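You operate a simulated robot arm through the tools that you are given. There is no shell and no other tool. Be economical: measure what you need, move in short steps, check, and stop when the job is done.

The job below is to be done with a simulated robot arm. You get a single attempt, and the scene is never put back.

JOB
Zero the empty balancer on a fresh run.
Fine: shut the guard, switch on, run it, press zero once, then switch off.
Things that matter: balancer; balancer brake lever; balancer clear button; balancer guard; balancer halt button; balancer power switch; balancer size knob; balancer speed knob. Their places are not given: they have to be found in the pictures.

It is judged by the outcome, as a careful person would: the job done as asked, and still so three seconds after it is handed in. It fails if anything else is knocked over, pushed out of place, dropped, spilled or broken.

ROBOT AND FRAMES
A 7-joint arm with a two-finger parallel gripper, fixed in place. Base frame: the origin is at the foot of the arm, x ahead of it, y to its left, z up. Readings come in mm, rad, newtons and seconds.
Its first joint turns from -2.897 to 2.897 rad. Payload 4.4 kg.
The TCP is the grasp point between the finger pads, 23 mm short of the fingertips. In the tool frame z runs along the fingers and y along their closing line. Largest opening 94 mm; finger width 38, thickness 10; the body of the gripper, 54 by 96 mm, starts 39 mm behind the TCP.
Orientation is told as [roll, pitch, yaw] about the base's x, y, z axes, in that order, counted from this pose: with the fingers straight down and closing along the base's y, the tool's x points along the base's -x, its y along +y and its z along -z.

CONTROLS
- The arm moves only by the tool apply_moves. Its argument "motion" is text: rows parted by semicolons, each of 7 numbers parted by spaces: the shift along the tool's x, y, z in mm, then the turn, a rotation vector about the tool's x, y, z in rad, then the opening, from 0 (shut) to 1 (fully open). In form: dx dy dz wx wy wz gripper; .... A call has 1 to 8 rows; each row shifts and turns the commanded pose from where the row before left it, along the tool's axes as they then stand. Each row takes 0.2 s and may step no farther than 50 mm and 0.15 rad from the row before; otherwise, or with a gripper value out of range, the whole call is refused. A pose out of reach is approached as far as the arm can. The call stops where the force on the tool passes 60 N (or 10 N more than at its start, if that is more) or the arm is blocked; 0.2 s more then pass. Each finger travels about 72 mm/s and halts on what it meets, pressing with about 35 N; the grip force reading is that of the motor and also rises with nothing between the fingers. The clock runs only during rows and for 0.2 s after the last one: add rows that do not move to give the fingers time. It gives the time, the measured TCP pose, the force on the tool (base axes), the opening and the grip force at its end, in the units of the frame above (readings bear some noise), with the torque about the TCP (base axes, N m) and any sound that the robot's microphone picked up.
- Cameras (640 x 400 px; columns grow to the right, rows downward): "scene" is fixed at [37.9, -500.3, 1494.7]; the picture's right is [0.50, -0.86, 0.00], its down [-0.34, -0.20, -0.92] and it looks along [0.80, 0.46, -0.39] (base axes); focal length 317 px, centre (320, 200). "wrist" rides on the gripper at [86, 16, -75] in the tool frame; the picture's right is [-0.18, 0.98, 0.00], its down [-0.58, -0.11, -0.81] and it looks along [-0.79, -0.15, 0.59] (tool axes); focal length 243 px, centre (320, 200).
- snapshot(camera): a new picture of that camera. No time passes.
- pixel_to_xyz(camera, pixels): for up to 12 pixels [column, row] of the newest picture of that camera ("zoom" is the newest enlarged one), the place [x, y, z] in the base frame of the surface seen there, good to about 3 mm, but the place of the scene camera against the robot may be out by one fixed shift of up to 18 mm in any direction. No time passes.
- inspect(camera, box): a new picture of the part [left, top, right, bottom] of that camera's present view, enlarged. No time passes.
- job_done(): hands the job in; it is judged then, once.

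Go step by step. Measure first, check grasps and placings, and put right what went wrong. The budget is 80 turns and 46 pictures, counting those below and the enlarged ones. Unless the task says otherwise, let go and move clear before handing in, and close with one line.

The tools are called after ">>>" by a JSON object that holds its "api" and its "payload". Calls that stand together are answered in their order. apply_moves: Moves the arm, as the interface text tells. Its arguments: {"type":"object","properties":{"motion":{"type":"string"}},"required":["motion"]} The other tools are called the same way: snapshot (camera) takes a picture; pixel_to_xyz (camera, pixels) gives the place of the surface under pixels of a picture; inspect (camera, box) takes an enlarged picture of a part of a camera's view; job_done () hands the job in.

At the start:

```text
clock: 0.0
eef_pos: [702.2, -63.7, 1212.7]
tool_rot: [-0.001, 0.0, 0.001]
wrist_force: [0.3, -0.2, 0.4]
torque: [-0.02, -0.02, -0.01]
opening: 94.2
grasp_force: 0.0
```

scene: 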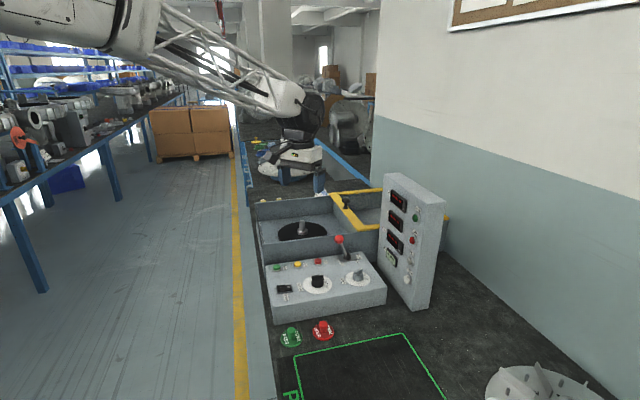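
wrist: 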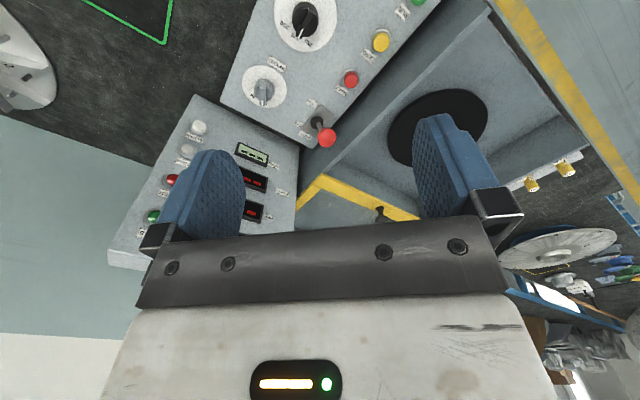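

The scene shows the balancer with its control box around (320,285), a side panel at (410,240) and green/red buttons at (290,337),(322,330). I'll enlarge these to read the labels.

>>> {"api": "inspect", "payload": {"camera": "scene", "box": [240, 170, 460, 350]}}

>>> {"api": "inspect", "payload": {"camera": "scene", "box": [260, 225, 360, 295]}}

>>> {"api": "inspect", "payload": {"camera": "scene", "box": [370, 170, 450, 310]}}

>>> {"api": "inspect", "payload": {"camera": "wrist", "box": [100, 0, 460, 260]}}

```text
2.22 times, centred on (350, 260) of scene
```

zoom: 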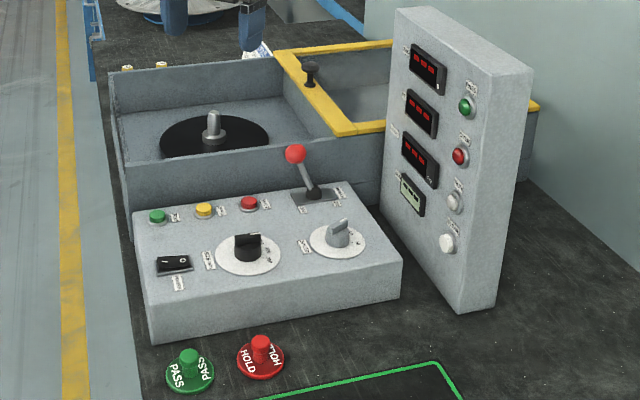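

```text
5.71 times, centred on (310, 260) of scene
```

zoom: 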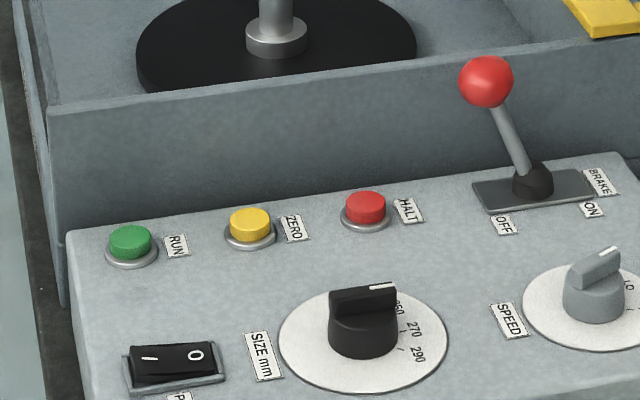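

```text
2.86 times, centred on (410, 240) of scene
```

zoom: 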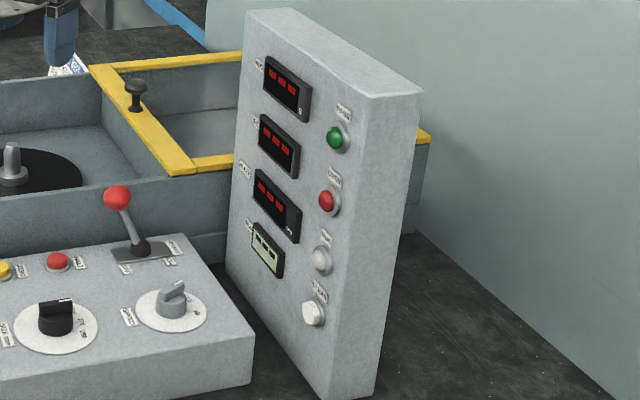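

```text
1.54 times, centred on (280, 130) of wrist
```

zoom: 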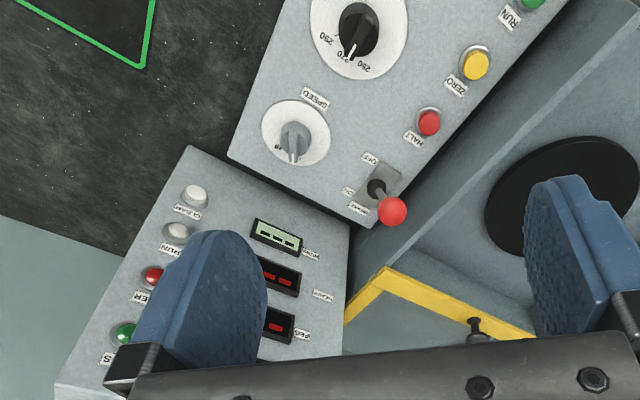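

The lever leans toward OFF, the guard (yellow frame, knob at (346,203)) is slid off the spindle, and RUN/ZERO/HALT are in a row. I'll read the panel more closely and take positions.

>>> {"api": "inspect", "payload": {"camera": "scene", "box": [378, 180, 428, 230]}}

>>> {"api": "inspect", "payload": {"camera": "scene", "box": [378, 225, 428, 285]}}

>>> {"api": "pixel_to_xyz", "payload": {"camera": "scene", "pixels": [[277, 266], [297, 263], [318, 260], [282, 288], [288, 287], [317, 279], [357, 275], [339, 239], [346, 202], [346, 209], [302, 224], [300, 280]]}}

>>> {"api": "pixel_to_xyz", "payload": {"camera": "wrist", "pixels": [[418, 1], [381, 41], [351, 79], [325, 138], [313, 122], [380, 212], [305, 20], [265, 92], [380, 60], [300, 198], [322, 178], [410, 218]]}}

```text
8.00 times, centred on (403, 205) of scene
```

zoom: 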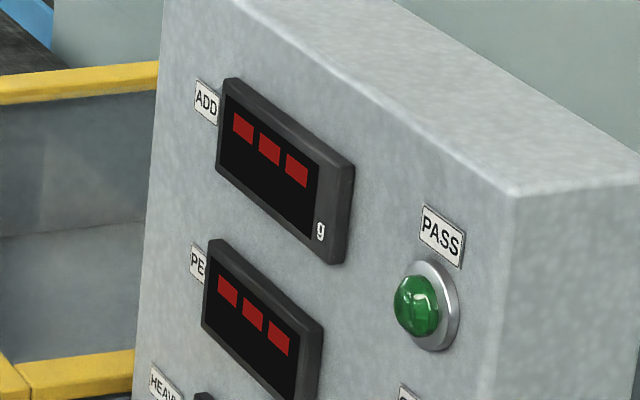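

```text
6.67 times, centred on (403, 255) of scene
```

zoom: 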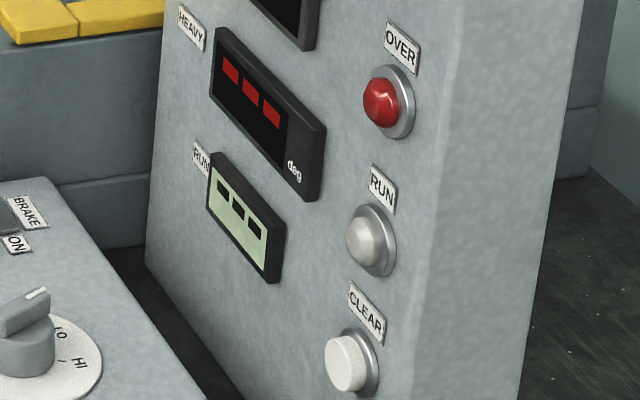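

```text
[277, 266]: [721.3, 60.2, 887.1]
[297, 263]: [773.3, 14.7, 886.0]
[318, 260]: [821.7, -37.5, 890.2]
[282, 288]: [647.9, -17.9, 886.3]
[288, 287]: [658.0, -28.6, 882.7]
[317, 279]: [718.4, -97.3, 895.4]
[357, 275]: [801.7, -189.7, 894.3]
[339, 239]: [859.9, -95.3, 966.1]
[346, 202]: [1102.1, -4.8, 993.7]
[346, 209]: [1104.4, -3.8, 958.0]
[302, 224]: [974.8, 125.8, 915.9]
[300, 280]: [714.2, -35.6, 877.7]
```

```text
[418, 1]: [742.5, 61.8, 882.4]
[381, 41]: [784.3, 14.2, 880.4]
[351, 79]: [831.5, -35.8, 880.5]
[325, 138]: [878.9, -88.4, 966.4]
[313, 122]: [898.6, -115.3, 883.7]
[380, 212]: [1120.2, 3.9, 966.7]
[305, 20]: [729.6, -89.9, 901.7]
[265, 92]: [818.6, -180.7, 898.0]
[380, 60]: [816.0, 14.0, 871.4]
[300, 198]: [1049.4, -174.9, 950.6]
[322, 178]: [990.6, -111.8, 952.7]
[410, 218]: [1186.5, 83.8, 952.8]
```

RUN, ZERO and HALT sit near (738,62), (784,14), (831,-36), z≈882. The machine is turned 45°, so the guard slides along (-0.7,+0.7). The scene camera is about 12 mm short in x. Next I'll measure the well and side panel for clearance.

>>> {"api": "pixel_to_xyz", "payload": {"camera": "scene", "pixels": [[386, 177], [443, 202], [428, 304], [383, 260], [256, 204], [262, 243], [334, 196], [357, 230], [447, 217], [380, 190], [277, 269], [302, 220]]}}

>>> {"api": "apply_moves", "payload": {"motion": "-40 0 0 0 0 -0.131 1; -40 0 0 0 0 -0.131 1; -40 0 0 0 0 -0.131 1; -30 0 0 0 0 -0.131 1; -20 0 0 0 0 -0.131 1; -20 0 0 0 0 -0.13 1"}}

>>> {"api": "snapshot", "payload": {"camera": "wrist"}}

```text
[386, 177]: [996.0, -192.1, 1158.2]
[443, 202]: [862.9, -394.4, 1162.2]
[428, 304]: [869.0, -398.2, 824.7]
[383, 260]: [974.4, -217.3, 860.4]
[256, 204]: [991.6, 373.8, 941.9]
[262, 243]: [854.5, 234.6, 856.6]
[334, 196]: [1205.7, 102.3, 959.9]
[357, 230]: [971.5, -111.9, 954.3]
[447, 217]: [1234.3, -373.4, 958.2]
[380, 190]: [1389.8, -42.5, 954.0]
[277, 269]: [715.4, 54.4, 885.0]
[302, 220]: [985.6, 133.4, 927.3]
```

```text
clock: 1.4
eef_pos: [882.2, -15.6, 1213.9]
tool_rot: [0.002, 0.002, 0.789]
wrist_force: [-0.3, -0.2, 1.3]
torque: [0.0, 0.01, 0.0]
opening: 94.1
grasp_force: 0.0
```

```text
37 pictures are left
```

wrist: 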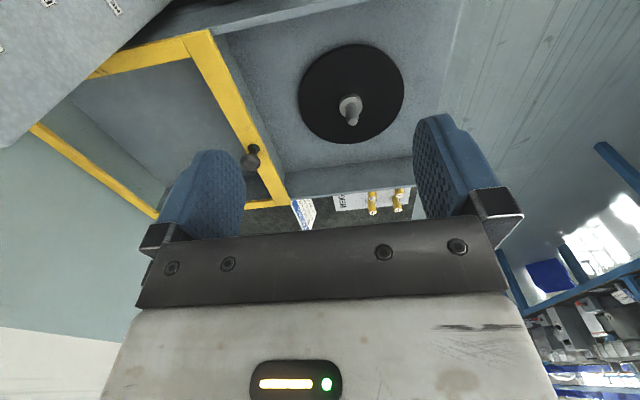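

The wrist view now shows the knob at (252,160) and the full well. I'll measure both.

>>> {"api": "pixel_to_xyz", "payload": {"camera": "wrist", "pixels": [[251, 151], [247, 164], [257, 167], [240, 150], [210, 45], [280, 195], [455, 10], [412, 158], [350, 105], [60, 140], [150, 214], [283, 152]]}}

>>> {"api": "inspect", "payload": {"camera": "wrist", "box": [160, 20, 480, 220]}}

```text
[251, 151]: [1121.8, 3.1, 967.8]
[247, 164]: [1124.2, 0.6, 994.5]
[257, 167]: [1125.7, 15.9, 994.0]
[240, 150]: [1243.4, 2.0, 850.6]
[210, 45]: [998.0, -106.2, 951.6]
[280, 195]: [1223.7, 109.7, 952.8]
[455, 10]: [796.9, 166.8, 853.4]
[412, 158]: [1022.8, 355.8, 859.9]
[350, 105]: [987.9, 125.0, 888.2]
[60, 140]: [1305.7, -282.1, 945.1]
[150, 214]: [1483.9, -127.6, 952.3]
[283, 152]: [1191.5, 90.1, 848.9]
```

```text
2.00 times, centred on (320, 120) of wrist
```

zoom: 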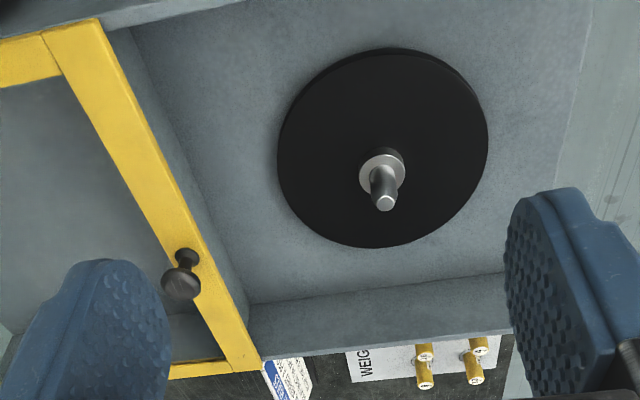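

The knob centre is about (1122,4) with its top at z≈995. The well's left wall means about 330 mm of travel. I'll move above the knob to test the reach.

>>> {"api": "apply_moves", "payload": {"motion": "-31 -26 12 0 0 0 1; -31 -26 12 0 0 0 1; -31 -26 20 0 0 0 1; -31 -26 20 0 0 0 1; -30 -26 20 0 0 0 1; -30 -26 20 0 0 0 1"}}

>>> {"api": "snapshot", "payload": {"camera": "wrist"}}

```text
clock: 2.8
eef_pos: [1121.8, 3.0, 1110.1]
tool_rot: [-0.001, 0.0, 0.785]
wrist_force: [-1.0, 0.2, 1.2]
torque: [0.01, 0.03, -0.03]
opening: 94.0
grasp_force: 0.0
```

```text
35 pictures are left
```

wrist: 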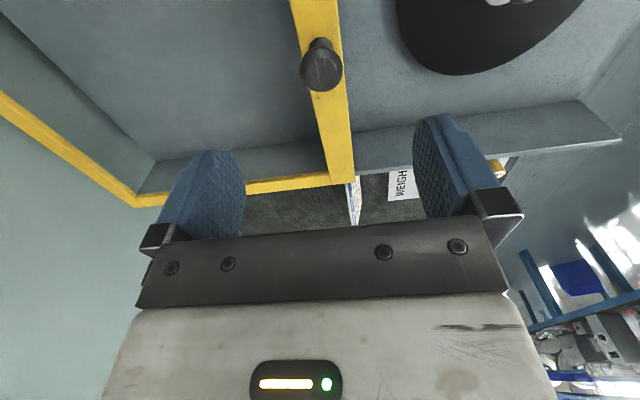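

I reached it with the tool straight down. I'll measure the knob again from here.

>>> {"api": "pixel_to_xyz", "payload": {"camera": "wrist", "pixels": [[322, 70], [308, 72], [337, 70], [322, 85], [320, 45], [345, 175]]}}

>>> {"api": "apply_moves", "payload": {"motion": "0 0 30 0 0 0 1; 0 0 30 0 0 0 1; 0 0 10 0 0 0 1"}}

>>> {"api": "snapshot", "payload": {"camera": "wrist"}}

```text
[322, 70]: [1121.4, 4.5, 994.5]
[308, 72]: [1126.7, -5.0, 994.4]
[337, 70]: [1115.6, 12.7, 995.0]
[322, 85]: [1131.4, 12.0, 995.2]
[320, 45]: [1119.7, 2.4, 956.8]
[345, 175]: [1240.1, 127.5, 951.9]
```

```text
clock: 3.6
eef_pos: [1122.0, 3.5, 1039.3]
tool_rot: [0.001, 0.001, 0.787]
wrist_force: [0.0, -0.6, 0.5]
torque: [-0.01, -0.01, 0.0]
opening: 94.1
grasp_force: 0.1
```

```text
34 pictures are left
```

wrist: 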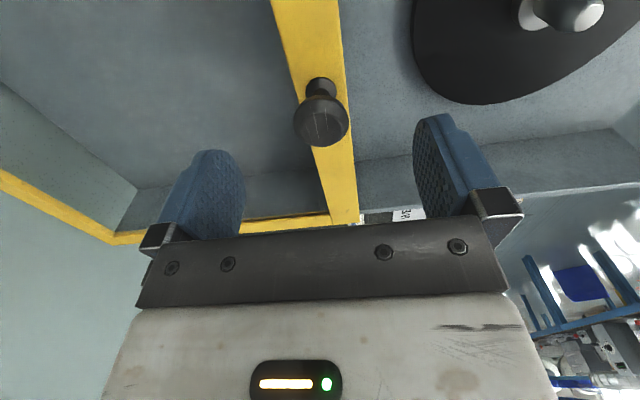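

The knob is centred between the fingers. I'll go down to z≈983 and close on it.

>>> {"api": "apply_moves", "payload": {"motion": "0 0 28 0 0 0 1; 0 0 28 0 0 0 1; 0 0 0 0 0 0 0; 0 0 0 0 0 0 0; 0 0 0 0 0 0 0; 0 0 0 0 0 0 0"}}

```text
clock: 5.0
eef_pos: [1121.6, 2.7, 983.7]
tool_rot: [-0.001, 0.0, 0.785]
wrist_force: [0.8, 0.5, -1.6]
torque: [0.25, -0.41, 0.02]
opening: 33.9
grasp_force: 45.7
```

The knob is gripped at 33.9 mm opening. Next I'll slide the guard along the tool's +y.

>>> {"api": "apply_moves", "payload": {"motion": "0 10 0 0 0 0 0; 0 20 0 0 0 0 0; 0 30 0 0 0 0 0; 0 30 0 0 0 0 0; 0 30 0 0 0 0 0; 0 30 0 0 0 0 0"}}

>>> {"api": "snapshot", "payload": {"camera": "scene"}}

```text
clock: 6.4
eef_pos: [1018.0, 109.8, 983.8]
tool_rot: [0.001, -0.002, 0.786]
wrist_force: [-24.1, -25.3, 2.7]
torque: [0.14, 0.17, -0.07]
opening: 33.6
grasp_force: 44.5
```

```text
33 pictures are left
```

scene: 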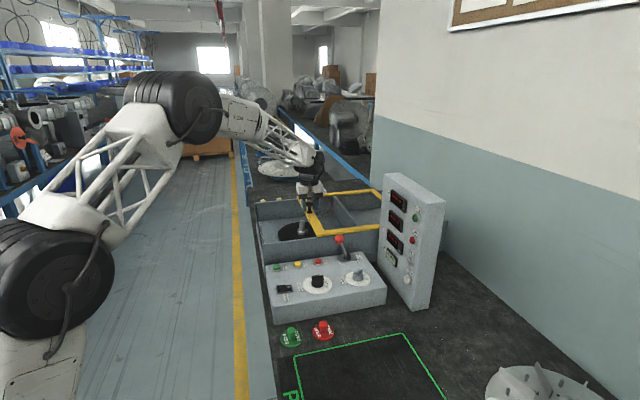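

The guard is moving (now halfway), but a sideways load of about 35 N has built up, because the slide runs at about 43.7°, not 45°. I'll correct sideways and continue.

>>> {"api": "apply_moves", "payload": {"motion": "-3 0 0 0 0 0 0; -0.7 30 0 0 0 0 0; -0.7 30 0 0 0 0 0; -0.7 30 0 0 0 0 0"}}

```text
clock: 7.4
eef_pos: [954.8, 178.5, 983.4]
tool_rot: [0.0, 0.001, 0.786]
wrist_force: [-24.8, -27.3, 10.4]
torque: [0.06, -0.14, 0.0]
opening: 34.0
grasp_force: 45.2
```

A load of about 35 N in -v remains. I'll test a small +v shift to see which sign relieves it.

>>> {"api": "apply_moves", "payload": {"motion": "-1.5 0 0 0 0 0 0"}}

```text
clock: 7.8
eef_pos: [955.3, 178.8, 982.9]
tool_rot: [0.0, 0.001, 0.784]
wrist_force: [-29.2, -29.0, 8.7]
torque: [0.03, -0.29, -0.04]
opening: 33.8
grasp_force: 44.9
```

The load grew slightly, so I'll shift the other way.

>>> {"api": "apply_moves", "payload": {"motion": "3 0 0 0 0 0 0; 3 0 0 0 0 0 0"}}

```text
clock: 8.4
eef_pos: [953.7, 177.3, 983.5]
tool_rot: [0.001, -0.002, 0.785]
wrist_force: [25.1, 26.1, -2.6]
torque: [0.17, 0.21, -0.36]
opening: 33.9
grasp_force: 45.0
```

That's stick-slip with a small deadband, so I'll centre it and continue toward the left wall.

>>> {"api": "apply_moves", "payload": {"motion": "-2.5 0 0 0 0 0 0; -0.5 25 0 0 0 0 0; -0.5 25 0 0 0 0 0; -0.4 15 0 0 0 0 0"}}

>>> {"api": "snapshot", "payload": {"camera": "scene"}}

>>> {"api": "snapshot", "payload": {"camera": "wrist"}}

```text
clock: 9.4
eef_pos: [906.2, 224.0, 982.5]
tool_rot: [-0.001, 0.0, 0.784]
wrist_force: [-13.5, -14.7, 26.8]
torque: [0.87, -0.39, 0.27]
opening: 33.8
grasp_force: 44.8
```

```text
32 pictures are left
```

scene: 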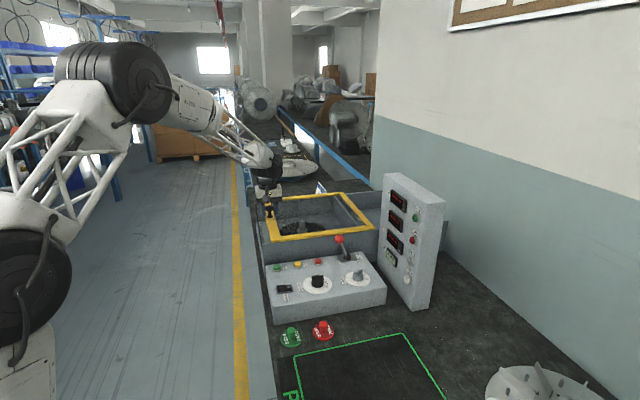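

```text
31 pictures are left
```

wrist: 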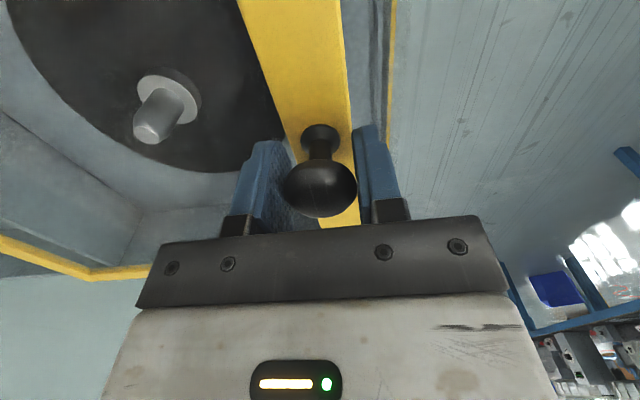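

The guard is nearly over the left wall, with a small gap still visible at the beam's left. I'll continue in small steps until it stops.

>>> {"api": "apply_moves", "payload": {"motion": "0 8 0 0 0 0 0; 0 8 0 0 0 0 0; 0 8 0 0 0 0 0; 0 6 0 0 0 0 0; 0 6 0 0 0 0 0"}}

>>> {"api": "inspect", "payload": {"camera": "scene", "box": [240, 170, 400, 270]}}

```text
clock: 10.8
eef_pos: [885.4, 245.3, 984.9]
tool_rot: [-0.002, 0.0, 0.781]
wrist_force: [7.3, -13.4, 1.3]
torque: [-0.3, 0.43, 0.01]
opening: 34.0
grasp_force: 45.3
stopped in row 5: the force on the tool passed its limit at 62 N (the readings are from after the stop); the commanded pose is now the measured one
```

```text
4.00 times, centred on (320, 220) of scene
```

zoom: 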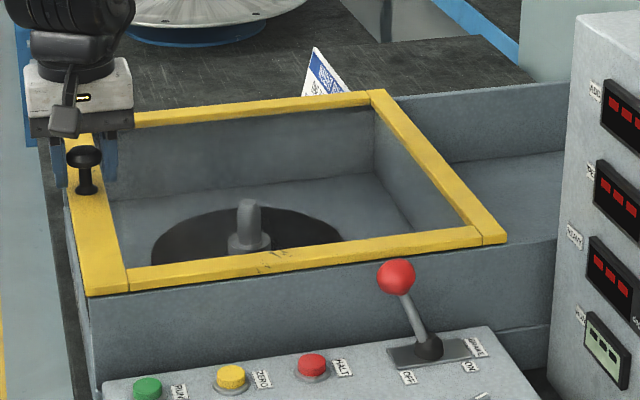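

The guard hit its end stop after 339 mm of travel, and the picture shows it closed. I'll release, rise and check.

>>> {"api": "apply_moves", "payload": {"motion": "0 0 0 0 0 0 0.7; 0 0 0 0 0 0 0.7; 0 0 0 0 0 0 0.7; 0 0 20 0 0 0 0.7"}}

```text
clock: 11.8
eef_pos: [887.5, 245.2, 974.7]
tool_rot: [-0.005, -0.008, 0.781]
wrist_force: [-3.1, -1.7, 9.1]
torque: [-0.36, -0.06, -0.15]
opening: 64.9
grasp_force: 0.1
stopped in row 4: the force on the tool passed its limit at 76 N (the readings are from after the stop); the commanded pose is now the measured one
```

I had the z sign wrong: tool +z points down, so the tips pressed on the frame and the arm stopped. Now I'll rise properly.

>>> {"api": "apply_moves", "payload": {"motion": "0 0 -25 0 0 0 0.7; 0 0 -40 0 0 0 0.7; 0 0 -40 0 0 0 0.7; 0 0 -40 0 0 0 0.7"}}

>>> {"api": "snapshot", "payload": {"camera": "wrist"}}

>>> {"api": "inspect", "payload": {"camera": "scene", "box": [240, 170, 400, 270]}}

>>> {"api": "inspect", "payload": {"camera": "scene", "box": [264, 268, 324, 306]}}

```text
clock: 12.8
eef_pos: [888.0, 245.1, 1117.8]
tool_rot: [-0.006, -0.008, 0.782]
wrist_force: [-0.3, -0.6, -1.8]
torque: [-0.02, 0.02, -0.01]
opening: 65.8
grasp_force: 0.0
```

```text
29 pictures are left
```

wrist: 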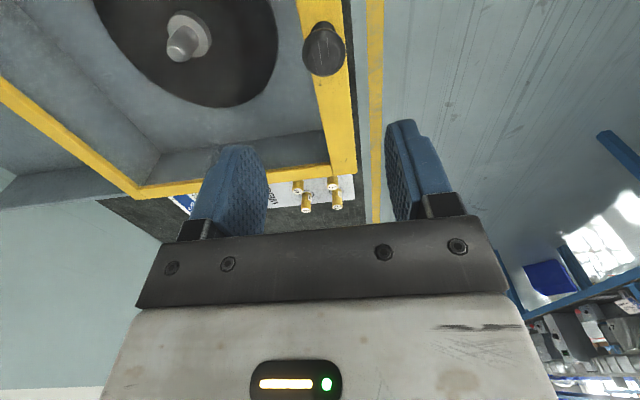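

```text
4.00 times, centred on (320, 220) of scene
```

zoom: 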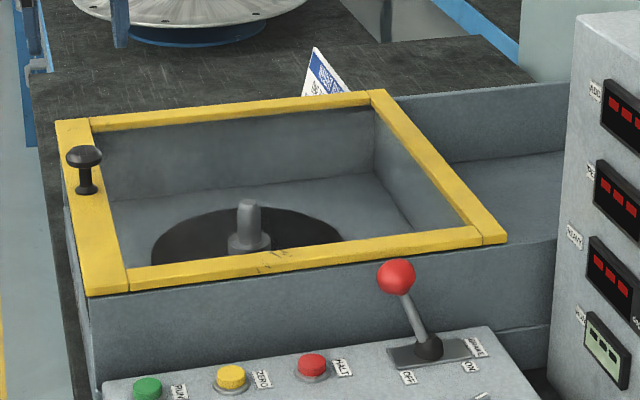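

```text
10.53 times, centred on (294, 287) of scene
```

zoom: 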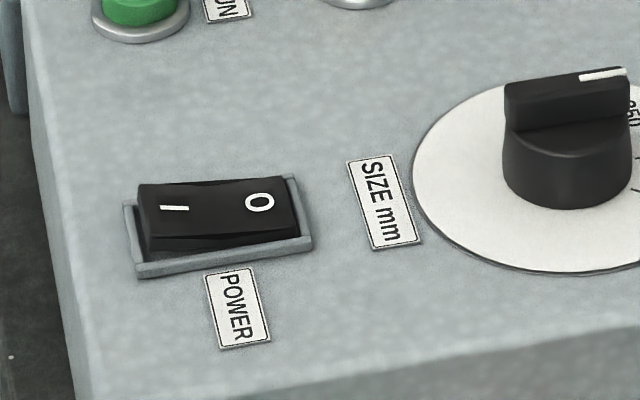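

The guard is shut and undamaged, and the power rocker has its I side up (off). I'll close the fingers and move over the switch.

>>> {"api": "apply_moves", "payload": {"motion": "43 -3 5 0 0 0.02 0; 43 -3 7 0 0 0 0; 43 -3 7 0 0 0 0; 43 -3 7 0 0 0 0; 43 -3 7 0 0 0 0; 43 -3 7 0 0 0 0; 43 -3 7 0 0 0 0; 40 -3 7 0 0 0 0"}}

>>> {"api": "snapshot", "payload": {"camera": "wrist"}}

```text
clock: 14.6
eef_pos: [655.3, -8.9, 1059.4]
tool_rot: [-0.008, -0.009, 0.762]
wrist_force: [-0.1, 0.0, -0.5]
torque: [0.05, 0.0, -0.02]
opening: 0.0
grasp_force: 34.9
```

```text
26 pictures are left
```

wrist: 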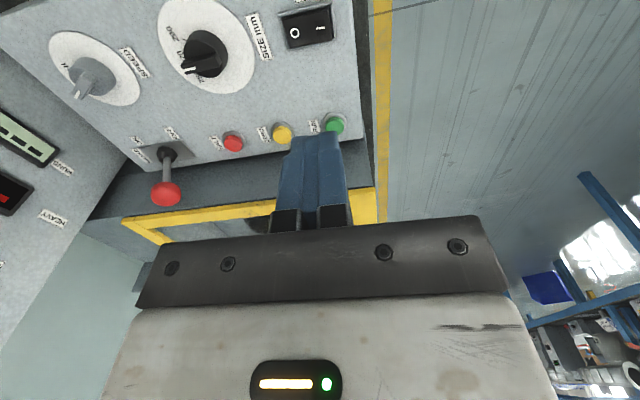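

>>> {"api": "inspect", "payload": {"camera": "wrist", "box": [200, 0, 380, 140]}}

>>> {"api": "pixel_to_xyz", "payload": {"camera": "wrist", "pixels": [[321, 29], [294, 33], [330, 24], [284, 35], [307, 30], [333, 121], [337, 127], [282, 131], [233, 141], [345, 120], [345, 60]]}}

```text
2.86 times, centred on (290, 70) of wrist
```

zoom: 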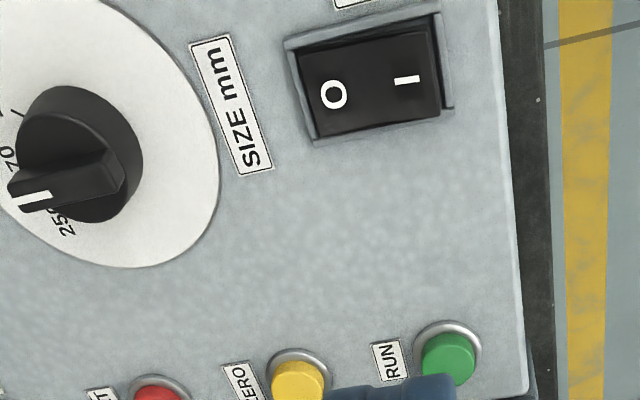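

```text
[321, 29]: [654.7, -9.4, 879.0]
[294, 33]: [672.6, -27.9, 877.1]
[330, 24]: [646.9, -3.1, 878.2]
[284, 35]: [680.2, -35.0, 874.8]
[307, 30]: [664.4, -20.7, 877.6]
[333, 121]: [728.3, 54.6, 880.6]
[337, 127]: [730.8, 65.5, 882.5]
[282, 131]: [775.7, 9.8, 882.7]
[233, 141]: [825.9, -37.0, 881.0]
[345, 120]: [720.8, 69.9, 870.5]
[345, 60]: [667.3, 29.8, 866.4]
```

The fingers are right above the "I" mark at (654,-10), top z≈879. I'll come down and press in small steps.

>>> {"api": "apply_moves", "payload": {"motion": "0 1 40 0 0 0 0; 0 1 40 0 0 0 0; 0 0 40 0 0 0 0; 0 0 28 0 0 0 0; 0 0 3 0 0 0 0; 0 0 3 0 0 0 0; 0 0 3 0 0 0 0; 0 0 2 0 0 0 0"}}

```text
clock: 16.4
eef_pos: [656.9, -6.7, 903.9]
tool_rot: [-0.006, -0.008, 0.762]
wrist_force: [-0.5, 0.7, 0.0]
torque: [0.01, 0.01, -0.02]
opening: 0.0
grasp_force: 34.6
```

No contact yet at z=903.9, so I'll keep pressing gently.

>>> {"api": "apply_moves", "payload": {"motion": "0 0 2 0 0 0 0; 0 0 2 0 0 0 0; 0 0 2 0 0 0 0; 0 0 2 0 0 0 0"}}

```text
clock: 17.1
eef_pos: [657.4, -6.1, 902.8]
tool_rot: [-0.008, -0.007, 0.763]
wrist_force: [-19.5, 4.6, 18.1]
torque: [-0.17, 0.5, -0.31]
opening: 0.1
grasp_force: 35.2
heard: click
stopped in row 3: the force on the tool passed its limit at 66 N (the readings are from after the stop); the commanded pose is now the measured one
```

A click was heard. I'll rise and look at the switch and displays.

>>> {"api": "apply_moves", "payload": {"motion": "0 0 -20 0 0 0 0; 0 0 -40 0 0 0 0; 0 0 -40 0 0 0 0"}}

>>> {"api": "inspect", "payload": {"camera": "scene", "box": [260, 170, 460, 320]}}

>>> {"api": "snapshot", "payload": {"camera": "wrist"}}

```text
clock: 17.9
eef_pos: [654.2, -8.2, 1002.8]
tool_rot: [-0.007, -0.009, 0.762]
wrist_force: [-0.1, 0.5, -0.4]
torque: [-0.02, 0.03, 0.01]
opening: 0.0
grasp_force: 34.9
```

```text
2.67 times, centred on (360, 245) of scene
```

zoom: 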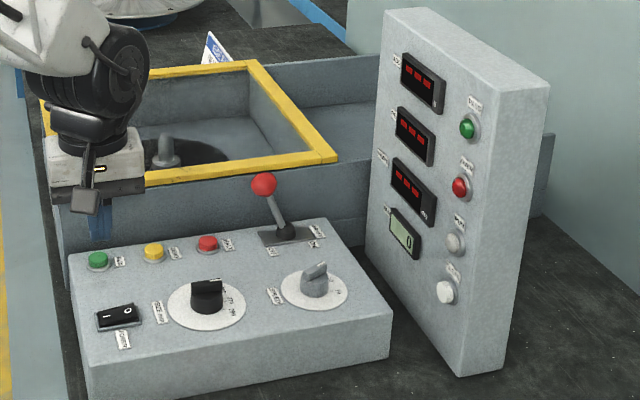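

```text
23 pictures are left
```

wrist: 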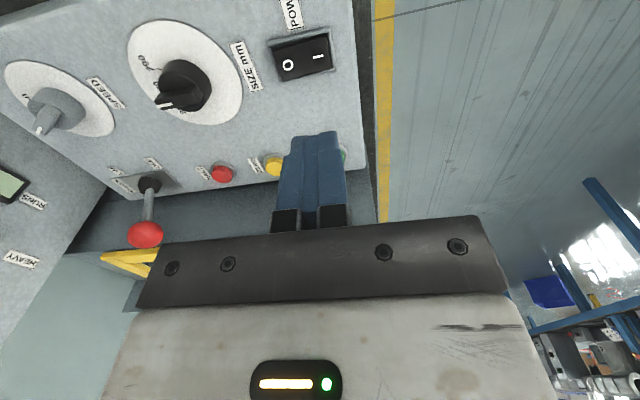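

The power is on: the RUN display shows 0 and the I side is down. I'll move above the RUN button and measure it.

>>> {"api": "apply_moves", "payload": {"motion": "-35 -1 -20 0 0 0 0; -35 -2 -20 0 0 0 0; -35 -2 -20 0 0 0 0"}}

>>> {"api": "inspect", "payload": {"camera": "wrist", "box": [200, 0, 400, 125]}}

```text
clock: 18.7
eef_pos: [733.2, 61.4, 1063.4]
tool_rot: [-0.009, -0.01, 0.76]
wrist_force: [0.5, 0.5, 0.0]
torque: [0.0, 0.04, -0.01]
opening: 0.0
grasp_force: 35.0
```

```text
3.20 times, centred on (300, 62) of wrist
```

zoom: 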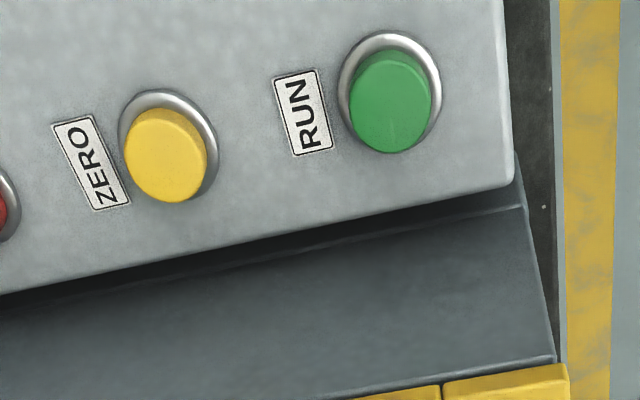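

>>> {"api": "pixel_to_xyz", "payload": {"camera": "zoom", "pixels": [[388, 108], [390, 70], [390, 140], [360, 108], [425, 105], [165, 155], [165, 120], [165, 190], [480, 180]]}}

```text
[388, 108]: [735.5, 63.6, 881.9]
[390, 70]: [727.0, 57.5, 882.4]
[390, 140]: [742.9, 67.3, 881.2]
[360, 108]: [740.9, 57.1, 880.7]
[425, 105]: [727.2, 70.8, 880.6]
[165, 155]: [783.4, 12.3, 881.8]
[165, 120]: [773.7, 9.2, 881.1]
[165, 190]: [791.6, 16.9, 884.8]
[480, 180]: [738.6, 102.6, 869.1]
```

RUN centre is (735,63), top z≈882. I'll come down to just above it, then press.

>>> {"api": "apply_moves", "payload": {"motion": "-0.5 0 40 0 0 0 0; -0.5 0 40 0 0 0 0; 0 0 40 0 0 0 0; 0 0 32 0 0 0 0"}}

>>> {"api": "apply_moves", "payload": {"motion": "0 0 3 0 0 0 0; 0 0 2 0 0 0 0; 0 0 2 0 0 0 0; 0 0 2 0 0 0 0; 0 0 2 0 0 0 0"}}

```text
clock: 19.7
eef_pos: [734.0, 61.1, 910.3]
tool_rot: [-0.008, -0.012, 0.763]
wrist_force: [-0.4, 0.4, 0.0]
torque: [0.02, -0.01, 0.01]
opening: 0.0
grasp_force: 34.7
```

```text
clock: 20.9
eef_pos: [737.9, 63.3, 899.3]
tool_rot: [-0.008, -0.01, 0.761]
wrist_force: [-6.6, -2.0, 15.6]
torque: [-0.12, 0.28, -0.08]
opening: 0.2
grasp_force: 34.9
heard: click
```

Click heard on RUN. I'll lift off, move above ZERO and check the run state.

>>> {"api": "apply_moves", "payload": {"motion": "0 0 -15 0 0 0 0; 0 0 -25 0 0 0 0; 0 -34 0 0 0 0 0; 0 -34 0 0 0 0 0"}}

>>> {"api": "inspect", "payload": {"camera": "scene", "box": [260, 170, 460, 320]}}

```text
clock: 21.9
eef_pos: [786.4, 15.9, 938.2]
tool_rot: [-0.01, -0.008, 0.761]
wrist_force: [0.4, -0.4, 0.1]
torque: [0.02, 0.01, 0.0]
opening: 0.3
grasp_force: 35.0
```

```text
2.67 times, centred on (360, 245) of scene
```

zoom: 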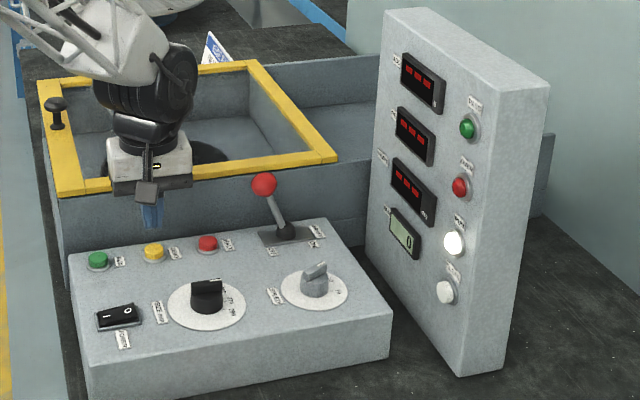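

The RUN lamp is lit but the readouts still show dashes. I'll wait for the run to give a reading before pressing zero.

>>> {"api": "apply_moves", "payload": {"motion": "0 0 -1 0 0 0 0; 0 0 0 0 0 0 0; 0 0 0 0 0 0 0; 0 0 0 0 0 0 0; 0 0 0 0 0 0 0; 0 0 0 0 0 0 0; 0 0 0 0 0 0 0; 0 0 0 0 0 0 0"}}

>>> {"api": "apply_moves", "payload": {"motion": "0 0 0 0 0 0 0; 0 0 0 0 0 0 0; 0 0 0 0 0 0 0; 0 0 0 0 0 0 0; 0 0 0 0 0 0 0; 0 0 0 0 0 0 0; 0 0 0 0 0 0 0; 0 0 0 0 0 0 0"}}

>>> {"api": "inspect", "payload": {"camera": "scene", "box": [370, 170, 450, 310]}}

```text
clock: 23.7
eef_pos: [783.8, 15.9, 940.2]
tool_rot: [-0.008, -0.01, 0.762]
wrist_force: [0.8, -0.8, 0.0]
torque: [0.03, -0.03, 0.0]
opening: 0.0
grasp_force: 35.0
```

```text
clock: 25.5
eef_pos: [785.2, 16.2, 939.7]
tool_rot: [-0.009, -0.008, 0.763]
wrist_force: [0.2, 2.1, -0.3]
torque: [0.0, 0.01, 0.05]
opening: 0.0
grasp_force: 34.8
```

```text
2.86 times, centred on (410, 240) of scene
```

zoom: 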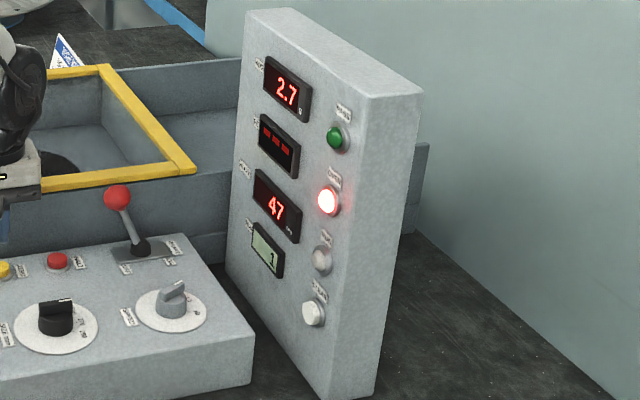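

The run finished: 2.7 g at 47°, OVER lit, RUN lamp off, count 1. Now I'll press ZERO at (783.5,12.5) once.

>>> {"api": "apply_moves", "payload": {"motion": "2.5 -1.5 15 0 0 0 0; 0 0 14 0 0 0 0; 0 0 3 0 0 0 0; 0 0 2 0 0 0 0; 0 0 2 0 0 0 0; 0 0 2 0 0 0 0; 0 0 2 0 0 0 0"}}

```text
clock: 27.1
eef_pos: [784.9, 11.7, 901.3]
tool_rot: [-0.009, -0.011, 0.762]
wrist_force: [1.4, 2.2, 6.0]
torque: [0.03, 0.0, -0.02]
opening: 0.1
grasp_force: 35.1
heard: click
```

Click heard on ZERO. I'll lift and check the displays.

>>> {"api": "apply_moves", "payload": {"motion": "0 0 -15 0 0 0 0; 0 0 -40 0 0 0 0; 0 0 -40 0 0 0 0"}}

>>> {"api": "inspect", "payload": {"camera": "scene", "box": [370, 170, 450, 310]}}

```text
clock: 27.9
eef_pos: [783.5, 10.2, 995.4]
tool_rot: [-0.007, -0.009, 0.76]
wrist_force: [0.1, -0.1, 0.2]
torque: [-0.02, 0.0, 0.01]
opening: 0.0
grasp_force: 35.1
```

```text
2.86 times, centred on (410, 240) of scene
```

zoom: 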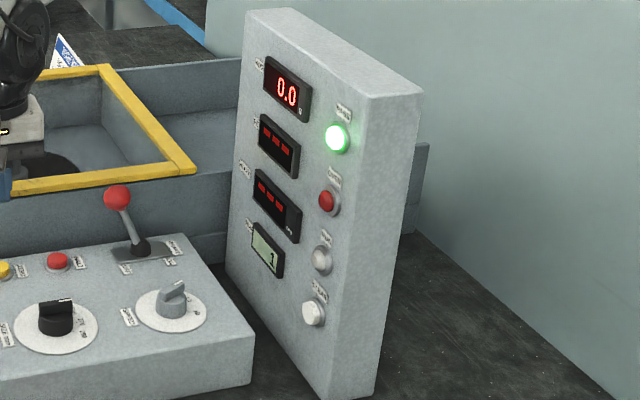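

The display shows 0.0 with PASS lit, so the zero took. Next I'll press the O side of the power rocker at (674,-30).

>>> {"api": "apply_moves", "payload": {"motion": "36 15.5 0 0 0 0 0; 36 15.5 0 0 0 0 0; 35 15.5 0 0 0 0 0; 0 0 0 0 0 0 0"}}

>>> {"api": "apply_moves", "payload": {"motion": "0 0 40 0 0 0 0; 0 0 35 0 0 0 0; 0 0 10 0 0 0 0; 0 0 0 0 0 0 0"}}

```text
clock: 28.9
eef_pos: [672.3, -27.6, 997.2]
tool_rot: [-0.007, -0.01, 0.763]
wrist_force: [0.1, 0.1, -0.1]
torque: [0.0, -0.01, 0.02]
opening: 0.1
grasp_force: 34.9
```

```text
clock: 29.9
eef_pos: [676.2, -30.3, 910.3]
tool_rot: [-0.008, -0.008, 0.763]
wrist_force: [-0.2, 0.1, 0.4]
torque: [0.04, 0.01, 0.0]
opening: 0.2
grasp_force: 34.7
```

>>> {"api": "apply_moves", "payload": {"motion": "0 0 3 0 0 0 0; 0 0 2 0 0 0 0; 0 0 2 0 0 0 0; 0 0 2 0 0 0 0; 0 0 2 0 0 0 0; 0 0 2 0 0 0 0"}}

```text
clock: 31.2
eef_pos: [675.1, -28.1, 902.7]
tool_rot: [-0.009, -0.013, 0.765]
wrist_force: [-10.3, 0.7, 16.0]
torque: [-0.01, 0.52, -0.05]
opening: 0.2
grasp_force: 35.1
heard: click
stopped in row 6: the force on the tool passed its limit at 67 N (the readings are from after the stop); the commanded pose is now the measured one
```

Click heard. I'll lift clear and verify.

>>> {"api": "apply_moves", "payload": {"motion": "0 0 -20 0 0 0 0; 0 0 -45 0 0 0 0; 0 0 -45 0 0 0 0; 0 0 -45 0 0 0 0; 0 0 -45 0 0 0 0; 0 0 -45 0 0 0 0; 0 0 0 0 0 0 0; 0 0 0 0 0 0 0"}}

>>> {"api": "inspect", "payload": {"camera": "scene", "box": [240, 170, 460, 350]}}

>>> {"api": "inspect", "payload": {"camera": "scene", "box": [264, 268, 324, 306]}}

```text
clock: 33.0
eef_pos: [673.0, -28.2, 1145.6]
tool_rot: [-0.01, -0.013, 0.763]
wrist_force: [0.0, 0.6, -0.6]
torque: [0.0, -0.02, -0.04]
opening: 0.0
grasp_force: 34.9
```

```text
2.22 times, centred on (350, 260) of scene
```

zoom: 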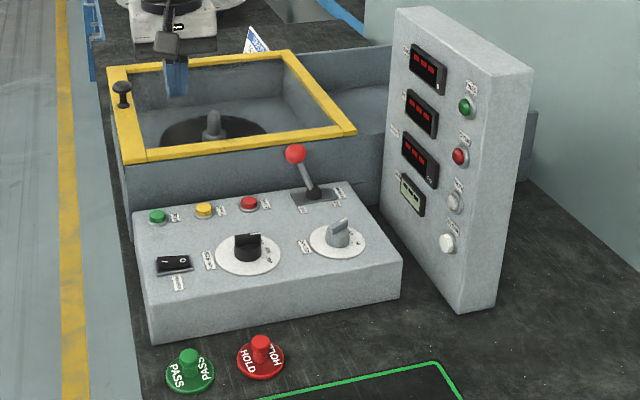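

```text
10.53 times, centred on (294, 287) of scene
```

zoom: 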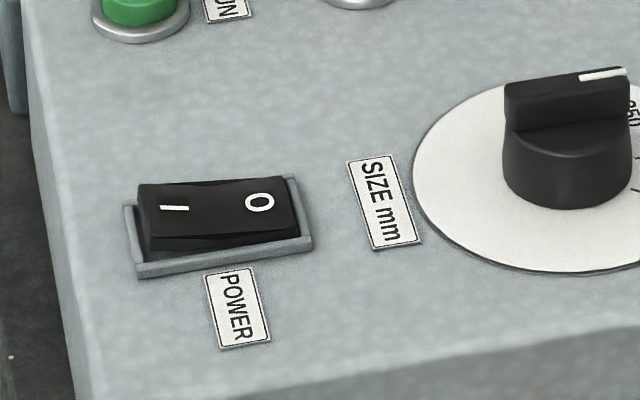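

The switch is off, the displays are dark, the guard is shut and nothing else has moved, so I'm handing in.

>>> {"api": "job_done", "payload": {}}

```text
The job is handed in.
```

The empty balancer is zeroed: I shut the guard, switched on, did one fresh run (2.7 g at 47°), pressed zero once (0.0, PASS lit) and switched off; once the fingertips pressed down on the guard frame by mistake (76 N), with no damage visible.
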